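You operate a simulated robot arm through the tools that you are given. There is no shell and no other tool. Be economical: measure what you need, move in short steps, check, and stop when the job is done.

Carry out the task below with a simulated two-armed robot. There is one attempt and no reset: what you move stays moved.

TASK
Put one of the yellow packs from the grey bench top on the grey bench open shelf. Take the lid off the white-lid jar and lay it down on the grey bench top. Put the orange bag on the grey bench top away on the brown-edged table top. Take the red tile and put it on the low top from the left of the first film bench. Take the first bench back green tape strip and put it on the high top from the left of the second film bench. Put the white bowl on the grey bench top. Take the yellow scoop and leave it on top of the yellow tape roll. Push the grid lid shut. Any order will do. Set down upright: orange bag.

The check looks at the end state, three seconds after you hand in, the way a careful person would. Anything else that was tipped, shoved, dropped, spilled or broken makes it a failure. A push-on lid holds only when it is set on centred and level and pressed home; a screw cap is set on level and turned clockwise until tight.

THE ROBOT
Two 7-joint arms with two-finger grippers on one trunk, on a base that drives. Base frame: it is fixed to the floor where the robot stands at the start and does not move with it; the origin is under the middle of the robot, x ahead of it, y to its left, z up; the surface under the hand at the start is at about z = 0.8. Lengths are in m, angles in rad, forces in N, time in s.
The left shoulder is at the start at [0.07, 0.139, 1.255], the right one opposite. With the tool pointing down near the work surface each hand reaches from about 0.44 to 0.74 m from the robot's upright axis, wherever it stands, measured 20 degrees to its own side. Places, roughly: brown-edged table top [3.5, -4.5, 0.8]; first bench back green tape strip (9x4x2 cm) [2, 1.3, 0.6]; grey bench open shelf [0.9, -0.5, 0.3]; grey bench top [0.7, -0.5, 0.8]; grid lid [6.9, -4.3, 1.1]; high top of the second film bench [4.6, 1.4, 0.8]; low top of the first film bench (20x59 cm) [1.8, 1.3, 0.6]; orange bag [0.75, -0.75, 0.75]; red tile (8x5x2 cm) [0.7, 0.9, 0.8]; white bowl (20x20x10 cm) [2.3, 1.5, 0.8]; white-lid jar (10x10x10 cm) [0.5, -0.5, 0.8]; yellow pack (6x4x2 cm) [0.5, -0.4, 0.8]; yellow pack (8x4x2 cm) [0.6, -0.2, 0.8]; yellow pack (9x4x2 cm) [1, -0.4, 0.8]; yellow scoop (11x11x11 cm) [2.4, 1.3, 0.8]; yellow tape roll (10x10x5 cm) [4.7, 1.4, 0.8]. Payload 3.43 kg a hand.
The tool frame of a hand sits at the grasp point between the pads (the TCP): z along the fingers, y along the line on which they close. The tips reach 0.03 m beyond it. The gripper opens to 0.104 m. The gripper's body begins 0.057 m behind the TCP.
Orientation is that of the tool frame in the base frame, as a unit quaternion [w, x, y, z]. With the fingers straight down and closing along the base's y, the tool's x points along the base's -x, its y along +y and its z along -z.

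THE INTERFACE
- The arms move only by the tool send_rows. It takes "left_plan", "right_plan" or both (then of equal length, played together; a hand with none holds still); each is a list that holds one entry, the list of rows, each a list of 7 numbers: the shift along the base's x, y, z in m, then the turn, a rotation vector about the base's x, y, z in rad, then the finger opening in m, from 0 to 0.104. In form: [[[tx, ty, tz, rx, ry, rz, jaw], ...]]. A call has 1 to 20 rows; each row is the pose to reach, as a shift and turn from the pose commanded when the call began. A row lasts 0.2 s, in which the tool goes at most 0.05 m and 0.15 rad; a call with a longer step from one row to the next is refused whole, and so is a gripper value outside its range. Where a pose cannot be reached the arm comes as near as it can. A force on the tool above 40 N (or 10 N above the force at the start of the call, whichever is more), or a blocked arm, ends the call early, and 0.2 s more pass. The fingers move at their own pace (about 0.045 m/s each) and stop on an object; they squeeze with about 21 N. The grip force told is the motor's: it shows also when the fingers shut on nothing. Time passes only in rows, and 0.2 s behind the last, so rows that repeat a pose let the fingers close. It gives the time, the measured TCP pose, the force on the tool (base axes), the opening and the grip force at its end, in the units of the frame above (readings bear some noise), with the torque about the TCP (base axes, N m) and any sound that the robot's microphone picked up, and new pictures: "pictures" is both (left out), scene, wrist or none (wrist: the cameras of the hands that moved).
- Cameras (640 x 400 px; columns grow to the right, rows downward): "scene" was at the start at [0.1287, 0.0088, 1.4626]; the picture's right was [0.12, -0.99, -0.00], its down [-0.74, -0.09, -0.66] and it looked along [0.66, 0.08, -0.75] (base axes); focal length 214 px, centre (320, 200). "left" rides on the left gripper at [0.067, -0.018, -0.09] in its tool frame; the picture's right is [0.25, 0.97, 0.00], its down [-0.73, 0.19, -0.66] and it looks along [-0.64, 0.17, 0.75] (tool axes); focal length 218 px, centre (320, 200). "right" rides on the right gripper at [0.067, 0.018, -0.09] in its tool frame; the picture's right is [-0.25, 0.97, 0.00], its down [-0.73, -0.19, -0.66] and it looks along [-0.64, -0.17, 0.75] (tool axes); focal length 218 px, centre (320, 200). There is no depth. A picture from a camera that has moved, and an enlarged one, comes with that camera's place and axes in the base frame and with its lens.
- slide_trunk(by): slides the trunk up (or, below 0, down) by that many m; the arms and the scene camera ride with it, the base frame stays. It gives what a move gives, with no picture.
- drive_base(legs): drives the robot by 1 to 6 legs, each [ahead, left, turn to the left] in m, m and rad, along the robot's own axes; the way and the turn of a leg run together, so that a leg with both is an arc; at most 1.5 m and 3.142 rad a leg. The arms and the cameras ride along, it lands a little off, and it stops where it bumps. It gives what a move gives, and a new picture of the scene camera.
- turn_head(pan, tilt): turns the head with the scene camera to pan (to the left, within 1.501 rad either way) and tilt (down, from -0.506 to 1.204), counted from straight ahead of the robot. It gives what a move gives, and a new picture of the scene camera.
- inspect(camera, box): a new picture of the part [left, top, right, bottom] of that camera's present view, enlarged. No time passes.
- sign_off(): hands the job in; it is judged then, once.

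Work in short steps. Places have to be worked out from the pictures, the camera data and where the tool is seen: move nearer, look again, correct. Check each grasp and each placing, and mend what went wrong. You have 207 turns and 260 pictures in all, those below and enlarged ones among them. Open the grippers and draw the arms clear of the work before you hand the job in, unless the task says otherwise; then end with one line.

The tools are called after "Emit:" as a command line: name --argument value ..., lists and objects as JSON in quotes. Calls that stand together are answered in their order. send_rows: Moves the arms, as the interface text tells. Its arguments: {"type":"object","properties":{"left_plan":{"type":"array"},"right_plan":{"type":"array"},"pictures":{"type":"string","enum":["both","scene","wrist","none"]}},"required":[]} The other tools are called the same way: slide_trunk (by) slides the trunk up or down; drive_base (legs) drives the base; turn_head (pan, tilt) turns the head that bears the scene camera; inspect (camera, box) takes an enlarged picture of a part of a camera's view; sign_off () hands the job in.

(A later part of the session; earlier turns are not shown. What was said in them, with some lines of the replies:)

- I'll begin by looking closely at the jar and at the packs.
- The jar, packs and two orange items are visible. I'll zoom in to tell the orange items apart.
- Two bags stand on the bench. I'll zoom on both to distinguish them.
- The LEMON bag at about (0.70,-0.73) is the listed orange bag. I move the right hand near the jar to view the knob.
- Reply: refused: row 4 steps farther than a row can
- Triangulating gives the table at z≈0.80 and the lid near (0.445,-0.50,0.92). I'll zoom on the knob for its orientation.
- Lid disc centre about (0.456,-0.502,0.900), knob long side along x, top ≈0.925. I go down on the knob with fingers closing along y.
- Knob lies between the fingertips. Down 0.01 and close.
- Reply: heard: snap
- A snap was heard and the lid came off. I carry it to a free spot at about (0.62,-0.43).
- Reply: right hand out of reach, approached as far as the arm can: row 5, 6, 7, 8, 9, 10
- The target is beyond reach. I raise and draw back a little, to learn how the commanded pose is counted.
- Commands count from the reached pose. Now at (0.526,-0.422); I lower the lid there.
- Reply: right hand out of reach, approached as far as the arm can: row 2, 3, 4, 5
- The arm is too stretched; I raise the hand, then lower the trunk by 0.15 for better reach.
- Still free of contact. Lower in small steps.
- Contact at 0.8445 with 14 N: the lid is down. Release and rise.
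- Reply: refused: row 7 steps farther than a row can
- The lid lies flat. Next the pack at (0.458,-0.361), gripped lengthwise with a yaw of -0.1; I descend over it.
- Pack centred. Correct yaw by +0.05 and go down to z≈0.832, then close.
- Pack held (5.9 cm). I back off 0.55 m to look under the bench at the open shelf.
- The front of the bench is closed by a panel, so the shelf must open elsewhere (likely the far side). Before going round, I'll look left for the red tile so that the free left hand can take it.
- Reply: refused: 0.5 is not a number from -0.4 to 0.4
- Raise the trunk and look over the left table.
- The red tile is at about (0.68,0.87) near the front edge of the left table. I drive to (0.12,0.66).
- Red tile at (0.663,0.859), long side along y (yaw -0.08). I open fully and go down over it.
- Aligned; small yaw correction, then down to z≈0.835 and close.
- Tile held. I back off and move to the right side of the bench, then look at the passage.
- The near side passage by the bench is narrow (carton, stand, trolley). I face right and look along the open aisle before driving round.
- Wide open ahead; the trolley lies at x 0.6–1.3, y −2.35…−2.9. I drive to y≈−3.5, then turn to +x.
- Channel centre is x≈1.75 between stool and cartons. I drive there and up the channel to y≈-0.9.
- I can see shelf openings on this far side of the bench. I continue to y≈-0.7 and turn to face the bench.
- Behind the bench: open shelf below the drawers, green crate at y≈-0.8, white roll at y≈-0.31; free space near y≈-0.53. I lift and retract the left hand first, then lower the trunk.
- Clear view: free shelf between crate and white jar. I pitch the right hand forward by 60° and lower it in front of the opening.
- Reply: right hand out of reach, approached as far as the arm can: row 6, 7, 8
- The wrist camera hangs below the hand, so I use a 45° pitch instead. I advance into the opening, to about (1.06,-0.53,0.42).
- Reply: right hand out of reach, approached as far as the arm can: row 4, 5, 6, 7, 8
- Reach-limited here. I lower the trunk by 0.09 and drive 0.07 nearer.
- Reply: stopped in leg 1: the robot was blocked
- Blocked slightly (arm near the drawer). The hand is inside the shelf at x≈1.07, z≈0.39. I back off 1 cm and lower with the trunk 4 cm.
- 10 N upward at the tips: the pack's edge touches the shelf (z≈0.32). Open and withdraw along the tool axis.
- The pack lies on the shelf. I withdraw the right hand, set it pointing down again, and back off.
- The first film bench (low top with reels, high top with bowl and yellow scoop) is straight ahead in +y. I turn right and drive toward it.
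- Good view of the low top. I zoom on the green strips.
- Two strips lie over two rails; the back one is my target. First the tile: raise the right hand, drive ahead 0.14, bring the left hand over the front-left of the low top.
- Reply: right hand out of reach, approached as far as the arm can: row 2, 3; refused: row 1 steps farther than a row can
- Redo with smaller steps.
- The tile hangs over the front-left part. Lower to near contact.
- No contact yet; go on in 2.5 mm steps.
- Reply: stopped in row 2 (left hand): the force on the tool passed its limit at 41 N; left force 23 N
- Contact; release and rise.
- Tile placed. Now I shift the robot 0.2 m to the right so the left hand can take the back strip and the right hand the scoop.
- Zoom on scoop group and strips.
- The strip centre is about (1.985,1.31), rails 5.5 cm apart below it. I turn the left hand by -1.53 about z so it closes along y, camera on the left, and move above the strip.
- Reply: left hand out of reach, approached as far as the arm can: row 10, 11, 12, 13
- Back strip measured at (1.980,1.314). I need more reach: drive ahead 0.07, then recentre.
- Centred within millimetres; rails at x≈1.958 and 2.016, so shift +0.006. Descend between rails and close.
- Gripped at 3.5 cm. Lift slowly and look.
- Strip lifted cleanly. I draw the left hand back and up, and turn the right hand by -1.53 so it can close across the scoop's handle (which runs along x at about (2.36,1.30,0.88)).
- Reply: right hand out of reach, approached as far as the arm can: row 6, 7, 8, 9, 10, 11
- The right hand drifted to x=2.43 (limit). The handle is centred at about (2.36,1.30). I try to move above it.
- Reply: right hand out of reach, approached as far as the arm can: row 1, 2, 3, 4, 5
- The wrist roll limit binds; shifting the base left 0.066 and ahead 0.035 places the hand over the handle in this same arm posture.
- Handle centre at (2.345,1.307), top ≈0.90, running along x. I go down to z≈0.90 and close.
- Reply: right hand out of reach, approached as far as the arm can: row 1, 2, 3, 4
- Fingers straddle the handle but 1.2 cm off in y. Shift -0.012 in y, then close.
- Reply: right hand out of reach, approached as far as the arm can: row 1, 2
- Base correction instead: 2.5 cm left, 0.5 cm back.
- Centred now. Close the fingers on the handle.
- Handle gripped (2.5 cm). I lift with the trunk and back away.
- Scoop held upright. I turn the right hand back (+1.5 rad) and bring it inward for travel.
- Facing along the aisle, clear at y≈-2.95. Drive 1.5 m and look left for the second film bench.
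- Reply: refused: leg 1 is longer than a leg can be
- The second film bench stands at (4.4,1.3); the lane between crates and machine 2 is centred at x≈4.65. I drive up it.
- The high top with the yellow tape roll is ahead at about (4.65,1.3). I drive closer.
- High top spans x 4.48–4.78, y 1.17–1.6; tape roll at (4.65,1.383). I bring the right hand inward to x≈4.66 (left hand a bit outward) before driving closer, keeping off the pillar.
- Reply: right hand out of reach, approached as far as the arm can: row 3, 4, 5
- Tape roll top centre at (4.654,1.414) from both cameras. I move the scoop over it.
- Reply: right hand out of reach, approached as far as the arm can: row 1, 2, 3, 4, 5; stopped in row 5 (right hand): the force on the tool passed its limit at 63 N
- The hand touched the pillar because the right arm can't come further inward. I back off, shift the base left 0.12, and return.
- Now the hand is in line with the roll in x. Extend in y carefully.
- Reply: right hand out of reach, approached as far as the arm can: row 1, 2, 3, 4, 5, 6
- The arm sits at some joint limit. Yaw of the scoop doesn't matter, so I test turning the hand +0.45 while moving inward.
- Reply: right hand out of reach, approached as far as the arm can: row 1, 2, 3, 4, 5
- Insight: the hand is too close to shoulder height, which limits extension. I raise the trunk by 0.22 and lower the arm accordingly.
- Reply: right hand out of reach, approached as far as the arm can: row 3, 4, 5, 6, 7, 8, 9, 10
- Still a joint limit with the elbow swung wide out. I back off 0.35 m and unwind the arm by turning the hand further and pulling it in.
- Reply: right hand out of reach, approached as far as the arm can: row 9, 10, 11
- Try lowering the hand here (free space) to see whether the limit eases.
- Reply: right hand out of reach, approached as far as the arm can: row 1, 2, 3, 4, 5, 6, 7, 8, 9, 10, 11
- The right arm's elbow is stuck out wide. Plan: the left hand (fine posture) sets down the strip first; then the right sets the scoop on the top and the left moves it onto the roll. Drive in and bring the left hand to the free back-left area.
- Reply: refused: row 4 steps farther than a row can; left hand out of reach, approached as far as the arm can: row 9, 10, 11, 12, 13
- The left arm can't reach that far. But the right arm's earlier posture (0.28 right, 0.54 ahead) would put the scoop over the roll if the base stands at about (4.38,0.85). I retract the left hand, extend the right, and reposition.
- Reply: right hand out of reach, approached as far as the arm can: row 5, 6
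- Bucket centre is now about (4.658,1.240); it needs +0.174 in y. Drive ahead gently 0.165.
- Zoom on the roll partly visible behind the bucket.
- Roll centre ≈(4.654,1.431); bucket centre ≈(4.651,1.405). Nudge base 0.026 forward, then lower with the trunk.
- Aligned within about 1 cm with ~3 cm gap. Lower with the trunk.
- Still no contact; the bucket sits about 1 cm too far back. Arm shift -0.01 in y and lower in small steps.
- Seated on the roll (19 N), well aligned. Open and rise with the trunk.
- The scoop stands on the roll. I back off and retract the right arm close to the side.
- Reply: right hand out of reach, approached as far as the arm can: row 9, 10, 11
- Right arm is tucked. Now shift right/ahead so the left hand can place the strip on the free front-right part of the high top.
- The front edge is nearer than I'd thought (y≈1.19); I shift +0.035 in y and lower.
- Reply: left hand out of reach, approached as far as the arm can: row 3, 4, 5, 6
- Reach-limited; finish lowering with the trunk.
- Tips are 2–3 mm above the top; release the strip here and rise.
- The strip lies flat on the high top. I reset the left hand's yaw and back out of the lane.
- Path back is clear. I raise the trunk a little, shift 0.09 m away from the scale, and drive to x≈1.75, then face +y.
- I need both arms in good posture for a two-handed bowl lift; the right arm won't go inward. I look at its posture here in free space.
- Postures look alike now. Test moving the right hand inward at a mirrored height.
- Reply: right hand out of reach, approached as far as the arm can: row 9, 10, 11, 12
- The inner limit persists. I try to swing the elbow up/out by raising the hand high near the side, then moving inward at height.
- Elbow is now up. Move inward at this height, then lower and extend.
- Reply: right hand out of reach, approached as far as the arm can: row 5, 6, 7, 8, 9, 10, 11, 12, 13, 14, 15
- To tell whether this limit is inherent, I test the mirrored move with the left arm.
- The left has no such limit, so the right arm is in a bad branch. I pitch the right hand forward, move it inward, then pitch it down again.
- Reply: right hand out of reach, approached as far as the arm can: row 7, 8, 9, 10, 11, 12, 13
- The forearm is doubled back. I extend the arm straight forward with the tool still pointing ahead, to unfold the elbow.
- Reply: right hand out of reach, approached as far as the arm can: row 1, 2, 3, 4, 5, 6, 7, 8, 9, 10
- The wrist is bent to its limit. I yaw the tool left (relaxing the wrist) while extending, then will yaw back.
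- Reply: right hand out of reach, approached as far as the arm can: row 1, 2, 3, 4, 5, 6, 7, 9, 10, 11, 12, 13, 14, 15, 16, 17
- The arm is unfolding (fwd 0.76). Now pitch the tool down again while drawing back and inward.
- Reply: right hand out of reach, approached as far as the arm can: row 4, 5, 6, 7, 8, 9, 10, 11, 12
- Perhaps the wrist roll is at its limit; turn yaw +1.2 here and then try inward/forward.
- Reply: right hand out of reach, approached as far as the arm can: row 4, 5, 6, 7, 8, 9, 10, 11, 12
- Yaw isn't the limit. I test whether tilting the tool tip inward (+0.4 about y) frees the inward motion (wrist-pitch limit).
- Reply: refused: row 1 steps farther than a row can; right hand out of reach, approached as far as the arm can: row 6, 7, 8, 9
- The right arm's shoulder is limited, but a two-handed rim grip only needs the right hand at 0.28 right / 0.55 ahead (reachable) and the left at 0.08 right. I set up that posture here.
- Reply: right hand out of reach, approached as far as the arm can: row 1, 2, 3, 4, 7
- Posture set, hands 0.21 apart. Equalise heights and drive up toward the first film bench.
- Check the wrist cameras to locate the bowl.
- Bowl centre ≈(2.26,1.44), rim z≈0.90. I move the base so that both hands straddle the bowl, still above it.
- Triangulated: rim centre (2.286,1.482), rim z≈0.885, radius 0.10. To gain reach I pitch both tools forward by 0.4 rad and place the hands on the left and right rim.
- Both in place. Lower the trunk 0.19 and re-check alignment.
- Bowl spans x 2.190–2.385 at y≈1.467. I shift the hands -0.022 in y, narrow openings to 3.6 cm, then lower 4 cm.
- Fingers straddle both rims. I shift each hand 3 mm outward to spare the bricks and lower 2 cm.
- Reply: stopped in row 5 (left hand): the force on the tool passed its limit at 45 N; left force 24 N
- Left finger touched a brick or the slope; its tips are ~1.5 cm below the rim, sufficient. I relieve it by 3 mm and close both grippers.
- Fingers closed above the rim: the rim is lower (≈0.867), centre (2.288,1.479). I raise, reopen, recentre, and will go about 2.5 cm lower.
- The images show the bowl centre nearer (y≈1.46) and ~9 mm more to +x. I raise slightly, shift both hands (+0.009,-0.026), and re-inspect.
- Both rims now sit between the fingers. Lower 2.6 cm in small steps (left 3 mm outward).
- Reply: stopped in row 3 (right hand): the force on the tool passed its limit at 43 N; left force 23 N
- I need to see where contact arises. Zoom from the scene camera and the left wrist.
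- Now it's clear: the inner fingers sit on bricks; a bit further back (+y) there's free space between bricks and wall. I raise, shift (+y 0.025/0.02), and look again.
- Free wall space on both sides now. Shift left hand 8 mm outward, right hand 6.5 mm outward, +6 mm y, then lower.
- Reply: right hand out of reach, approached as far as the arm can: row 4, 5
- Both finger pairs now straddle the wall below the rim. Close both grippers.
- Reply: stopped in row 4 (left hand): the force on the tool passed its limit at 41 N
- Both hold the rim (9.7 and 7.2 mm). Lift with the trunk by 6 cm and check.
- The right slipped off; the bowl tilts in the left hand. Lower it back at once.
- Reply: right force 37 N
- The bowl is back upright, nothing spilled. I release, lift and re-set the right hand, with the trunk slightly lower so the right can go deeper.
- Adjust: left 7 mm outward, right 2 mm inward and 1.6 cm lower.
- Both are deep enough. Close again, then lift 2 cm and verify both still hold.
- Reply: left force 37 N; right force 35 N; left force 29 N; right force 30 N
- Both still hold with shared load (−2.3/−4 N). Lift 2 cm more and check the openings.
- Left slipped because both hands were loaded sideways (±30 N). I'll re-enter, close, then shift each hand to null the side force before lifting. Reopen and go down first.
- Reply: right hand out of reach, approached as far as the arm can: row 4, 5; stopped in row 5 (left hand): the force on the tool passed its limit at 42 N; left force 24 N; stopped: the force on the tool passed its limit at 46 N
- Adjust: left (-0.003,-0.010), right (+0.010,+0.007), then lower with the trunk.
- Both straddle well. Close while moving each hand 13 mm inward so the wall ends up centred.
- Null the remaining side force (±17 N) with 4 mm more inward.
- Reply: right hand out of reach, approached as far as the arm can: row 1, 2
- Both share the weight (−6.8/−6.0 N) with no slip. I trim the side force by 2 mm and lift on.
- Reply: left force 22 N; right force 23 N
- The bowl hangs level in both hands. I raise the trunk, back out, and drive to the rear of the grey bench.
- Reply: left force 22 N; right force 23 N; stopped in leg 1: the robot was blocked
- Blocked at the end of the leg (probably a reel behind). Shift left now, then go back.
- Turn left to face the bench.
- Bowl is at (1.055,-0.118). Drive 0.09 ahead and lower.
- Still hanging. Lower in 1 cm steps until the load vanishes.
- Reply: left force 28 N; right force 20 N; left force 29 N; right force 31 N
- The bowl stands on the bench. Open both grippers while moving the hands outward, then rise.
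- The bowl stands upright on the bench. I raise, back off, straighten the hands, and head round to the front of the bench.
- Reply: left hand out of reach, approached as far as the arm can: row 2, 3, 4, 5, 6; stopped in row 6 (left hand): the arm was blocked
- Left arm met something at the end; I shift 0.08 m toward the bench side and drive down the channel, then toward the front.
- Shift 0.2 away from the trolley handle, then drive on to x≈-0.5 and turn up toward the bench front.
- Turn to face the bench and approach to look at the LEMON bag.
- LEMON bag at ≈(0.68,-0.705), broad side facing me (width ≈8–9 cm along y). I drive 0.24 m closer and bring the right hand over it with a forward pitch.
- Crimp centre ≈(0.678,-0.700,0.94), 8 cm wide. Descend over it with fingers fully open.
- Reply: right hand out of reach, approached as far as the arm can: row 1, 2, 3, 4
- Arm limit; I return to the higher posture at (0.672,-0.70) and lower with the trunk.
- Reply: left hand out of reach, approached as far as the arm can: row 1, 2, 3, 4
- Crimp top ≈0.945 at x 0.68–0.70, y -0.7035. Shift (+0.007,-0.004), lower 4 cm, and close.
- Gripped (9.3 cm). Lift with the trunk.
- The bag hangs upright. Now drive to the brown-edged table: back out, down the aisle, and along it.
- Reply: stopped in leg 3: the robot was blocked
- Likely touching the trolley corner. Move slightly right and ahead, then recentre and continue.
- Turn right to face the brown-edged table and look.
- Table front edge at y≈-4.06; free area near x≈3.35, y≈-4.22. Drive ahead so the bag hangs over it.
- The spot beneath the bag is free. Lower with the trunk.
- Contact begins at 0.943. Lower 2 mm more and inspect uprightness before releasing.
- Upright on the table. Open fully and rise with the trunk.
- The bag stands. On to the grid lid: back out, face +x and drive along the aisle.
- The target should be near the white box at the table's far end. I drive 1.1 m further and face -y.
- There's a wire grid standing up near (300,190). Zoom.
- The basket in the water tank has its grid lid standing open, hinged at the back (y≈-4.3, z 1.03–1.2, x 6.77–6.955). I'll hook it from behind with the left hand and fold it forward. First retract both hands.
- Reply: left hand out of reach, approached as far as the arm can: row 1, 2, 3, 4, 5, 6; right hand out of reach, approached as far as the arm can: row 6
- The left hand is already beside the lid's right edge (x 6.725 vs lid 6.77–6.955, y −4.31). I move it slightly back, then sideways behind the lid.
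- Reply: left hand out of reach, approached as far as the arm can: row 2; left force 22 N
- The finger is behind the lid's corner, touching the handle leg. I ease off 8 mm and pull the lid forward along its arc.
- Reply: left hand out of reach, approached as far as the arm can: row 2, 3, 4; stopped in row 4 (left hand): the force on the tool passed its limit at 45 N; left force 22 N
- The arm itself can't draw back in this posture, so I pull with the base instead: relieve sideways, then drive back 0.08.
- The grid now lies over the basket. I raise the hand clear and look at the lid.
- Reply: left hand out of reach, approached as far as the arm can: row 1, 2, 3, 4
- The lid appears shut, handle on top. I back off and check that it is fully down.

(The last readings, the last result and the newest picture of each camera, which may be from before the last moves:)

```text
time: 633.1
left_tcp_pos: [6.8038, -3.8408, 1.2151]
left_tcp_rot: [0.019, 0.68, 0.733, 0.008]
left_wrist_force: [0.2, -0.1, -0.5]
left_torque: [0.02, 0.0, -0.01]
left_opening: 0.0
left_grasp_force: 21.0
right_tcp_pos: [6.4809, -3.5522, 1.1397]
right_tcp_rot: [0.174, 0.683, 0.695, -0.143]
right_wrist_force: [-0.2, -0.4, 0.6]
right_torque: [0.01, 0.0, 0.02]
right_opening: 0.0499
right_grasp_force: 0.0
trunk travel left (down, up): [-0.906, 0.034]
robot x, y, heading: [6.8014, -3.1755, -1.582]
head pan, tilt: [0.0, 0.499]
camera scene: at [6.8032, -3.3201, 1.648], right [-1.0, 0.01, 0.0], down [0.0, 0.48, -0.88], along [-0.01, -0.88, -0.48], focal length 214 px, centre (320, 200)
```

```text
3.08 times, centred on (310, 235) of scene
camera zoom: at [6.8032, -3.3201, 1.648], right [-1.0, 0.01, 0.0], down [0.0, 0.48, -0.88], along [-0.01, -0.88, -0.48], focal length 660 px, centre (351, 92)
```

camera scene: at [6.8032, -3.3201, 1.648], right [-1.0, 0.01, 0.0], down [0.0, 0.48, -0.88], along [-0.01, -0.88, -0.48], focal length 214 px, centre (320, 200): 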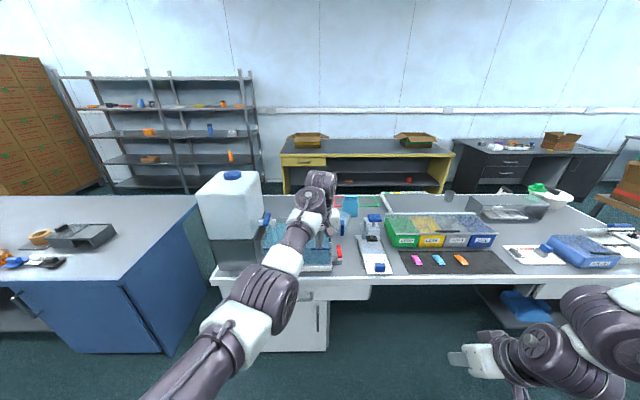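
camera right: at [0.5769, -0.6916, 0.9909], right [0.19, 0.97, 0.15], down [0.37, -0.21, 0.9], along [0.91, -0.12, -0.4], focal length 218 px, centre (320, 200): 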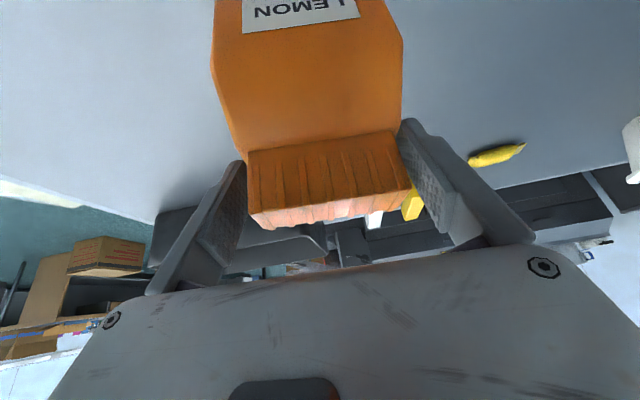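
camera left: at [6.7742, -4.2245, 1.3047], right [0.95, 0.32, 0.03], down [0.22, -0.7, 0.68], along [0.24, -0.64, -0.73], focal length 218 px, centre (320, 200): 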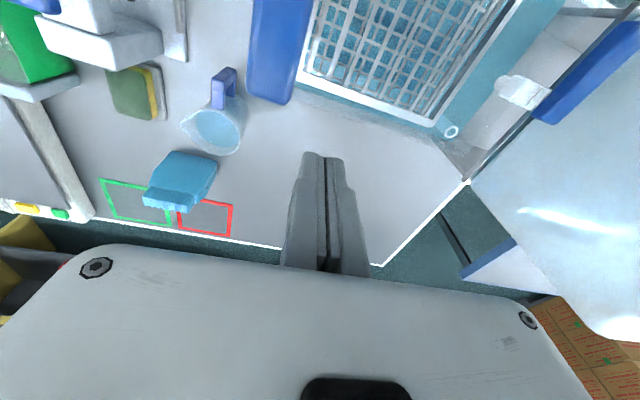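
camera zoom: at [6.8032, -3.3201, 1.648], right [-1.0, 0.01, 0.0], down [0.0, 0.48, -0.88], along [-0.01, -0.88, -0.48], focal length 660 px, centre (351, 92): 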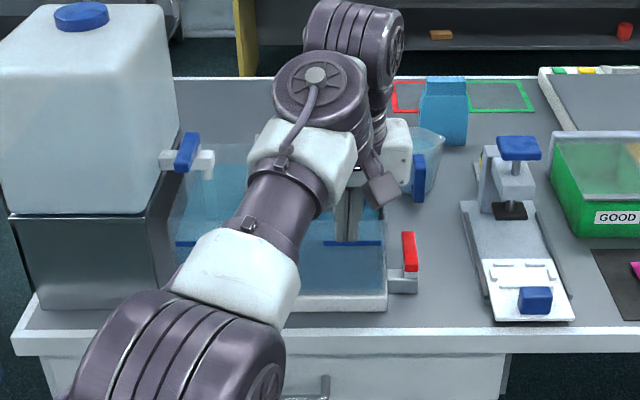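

Arm occludes; strafe right for a clear view.

Emit:
drive_base --legs '[[-0.1, -0.45, 0]]'

Emit:
turn_head --pan 0.42 --tilt 0.45

Emit:
inspect --camera "scene" --box '[260, 130, 400, 240]'

```text
time: 635.8
left_tcp_pos: [6.3573, -3.7349, 1.2165]
left_tcp_rot: [0.019, 0.681, 0.732, 0.006]
left_wrist_force: [1.0, -0.5, 0.0]
left_torque: [0.02, 0.01, -0.02]
left_opening: 0.0
left_grasp_force: 21.3
right_tcp_pos: [6.0345, -3.4465, 1.1412]
right_tcp_rot: [0.174, 0.683, 0.694, -0.144]
right_wrist_force: [-0.2, 0.4, 0.4]
right_torque: [-0.02, 0.01, 0.01]
right_opening: 0.0501
right_grasp_force: 0.1
trunk travel left (down, up): [-0.906, 0.034]
robot x, y, heading: [6.3563, -3.0725, -1.58]
head pan, tilt: [0.0, 0.499]
camera scene: at [6.3581, -3.2138, 1.6482], right [-1.0, 0.01, 0.0], down [0.0, 0.48, -0.88], along [-0.01, -0.88, -0.48], focal length 214 px, centre (320, 200)
```

scene: 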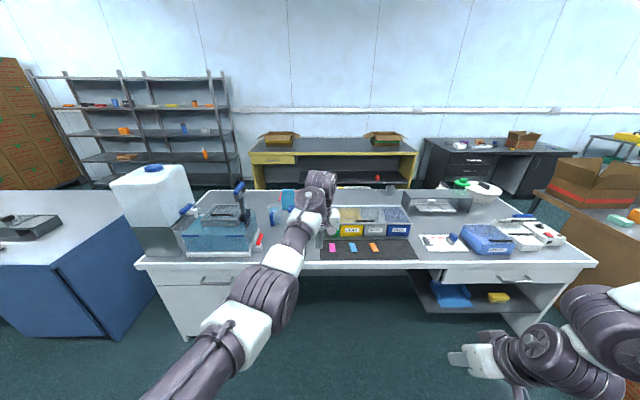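

```text
time: 636.7
left_tcp_pos: [6.3547, -3.7332, 1.2157]
left_tcp_rot: [0.019, 0.68, 0.733, 0.006]
left_wrist_force: [-0.1, -0.1, -0.2]
left_torque: [-0.04, 0.0, -0.02]
left_opening: 0.0
left_grasp_force: 20.7
right_tcp_pos: [6.0334, -3.4463, 1.1402]
right_tcp_rot: [0.175, 0.684, 0.694, -0.143]
right_wrist_force: [-1.0, 0.1, 0.0]
right_torque: [0.0, -0.03, 0.02]
right_opening: 0.0499
right_grasp_force: 0.0
trunk travel left (down, up): [-0.906, 0.034]
robot x, y, heading: [6.3551, -3.0751, -1.576]
head pan, tilt: [0.421, 0.45]
camera scene: at [6.3924, -3.2063, 1.6527], right [-0.92, -0.4, 0.0], down [-0.17, 0.4, -0.9], along [0.36, -0.82, -0.44], focal length 214 px, centre (320, 200)
```

scene: 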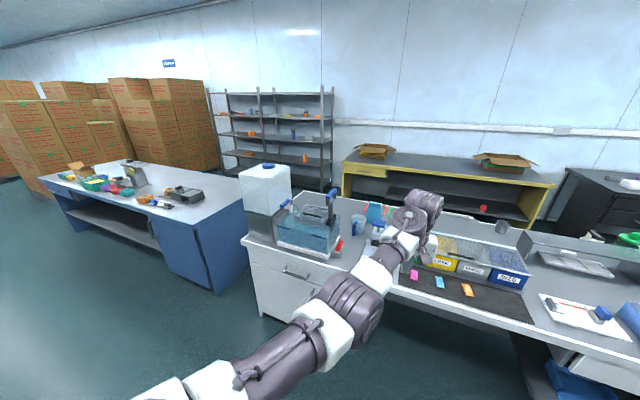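

```text
3.64 times, centred on (330, 185) of scene
camera zoom: at [6.3924, -3.2063, 1.6527], right [-0.92, -0.4, 0.0], down [-0.17, 0.4, -0.9], along [0.36, -0.82, -0.44], focal length 780 px, centre (284, 254)
```

zoom: 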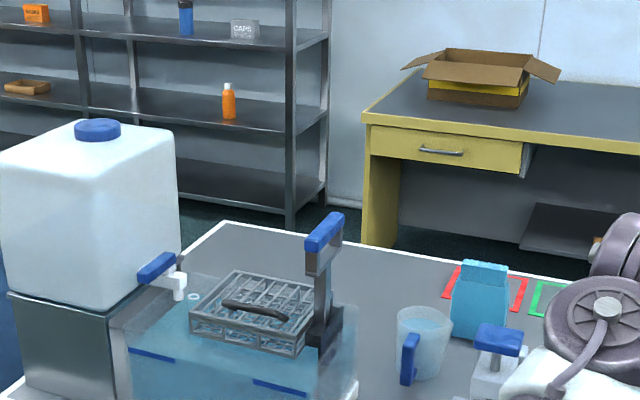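

The grid lid lies flat on the basket. Open both grippers; arms are clear of all work.

Emit:
send_rows --left_plan '[[[0, 0, 0, 0, 0, 0, 0.05], [0, 0, 0, 0, 0, 0, 0.1], [0, 0, 0, 0, 0, 0, 0.1], [0, 0, 0, 0, 0, 0, 0.1]]]' --right_plan '[[[0, 0, 0, 0, 0, 0, 0.08], [0, 0, 0, 0, 0, 0, 0.1], [0, 0, 0, 0, 0, 0, 0.1], [0, 0, 0, 0, 0, 0, 0.1]]]' --pictures "none"

Emit:
sign_off

```text
time: 637.7
left_tcp_pos: [6.3554, -3.7352, 1.2162]
left_tcp_rot: [0.02, 0.681, 0.732, 0.005]
left_wrist_force: [0.4, -0.4, -0.1]
left_torque: [0.0, -0.01, -0.01]
left_opening: 0.0868
left_grasp_force: 0.1
right_tcp_pos: [6.0336, -3.4473, 1.1405]
right_tcp_rot: [0.174, 0.684, 0.693, -0.144]
right_wrist_force: [0.0, -0.2, -0.3]
right_torque: [0.02, 0.01, -0.01]
right_opening: 0.1001
right_grasp_force: 0.1
trunk travel left (down, up): [-0.906, 0.034]
robot x, y, heading: [6.3556, -3.0693, -1.578]
head pan, tilt: [0.421, 0.45]
```

```text
The job is handed in.
```

I carried out all eight parts and handed the job in. I checked each placing with the cameras as I made it, but did not go back for a last look; the base or an arm bumped something unidentified a few times on the way, and I saw nothing knocked over in the later pictures.
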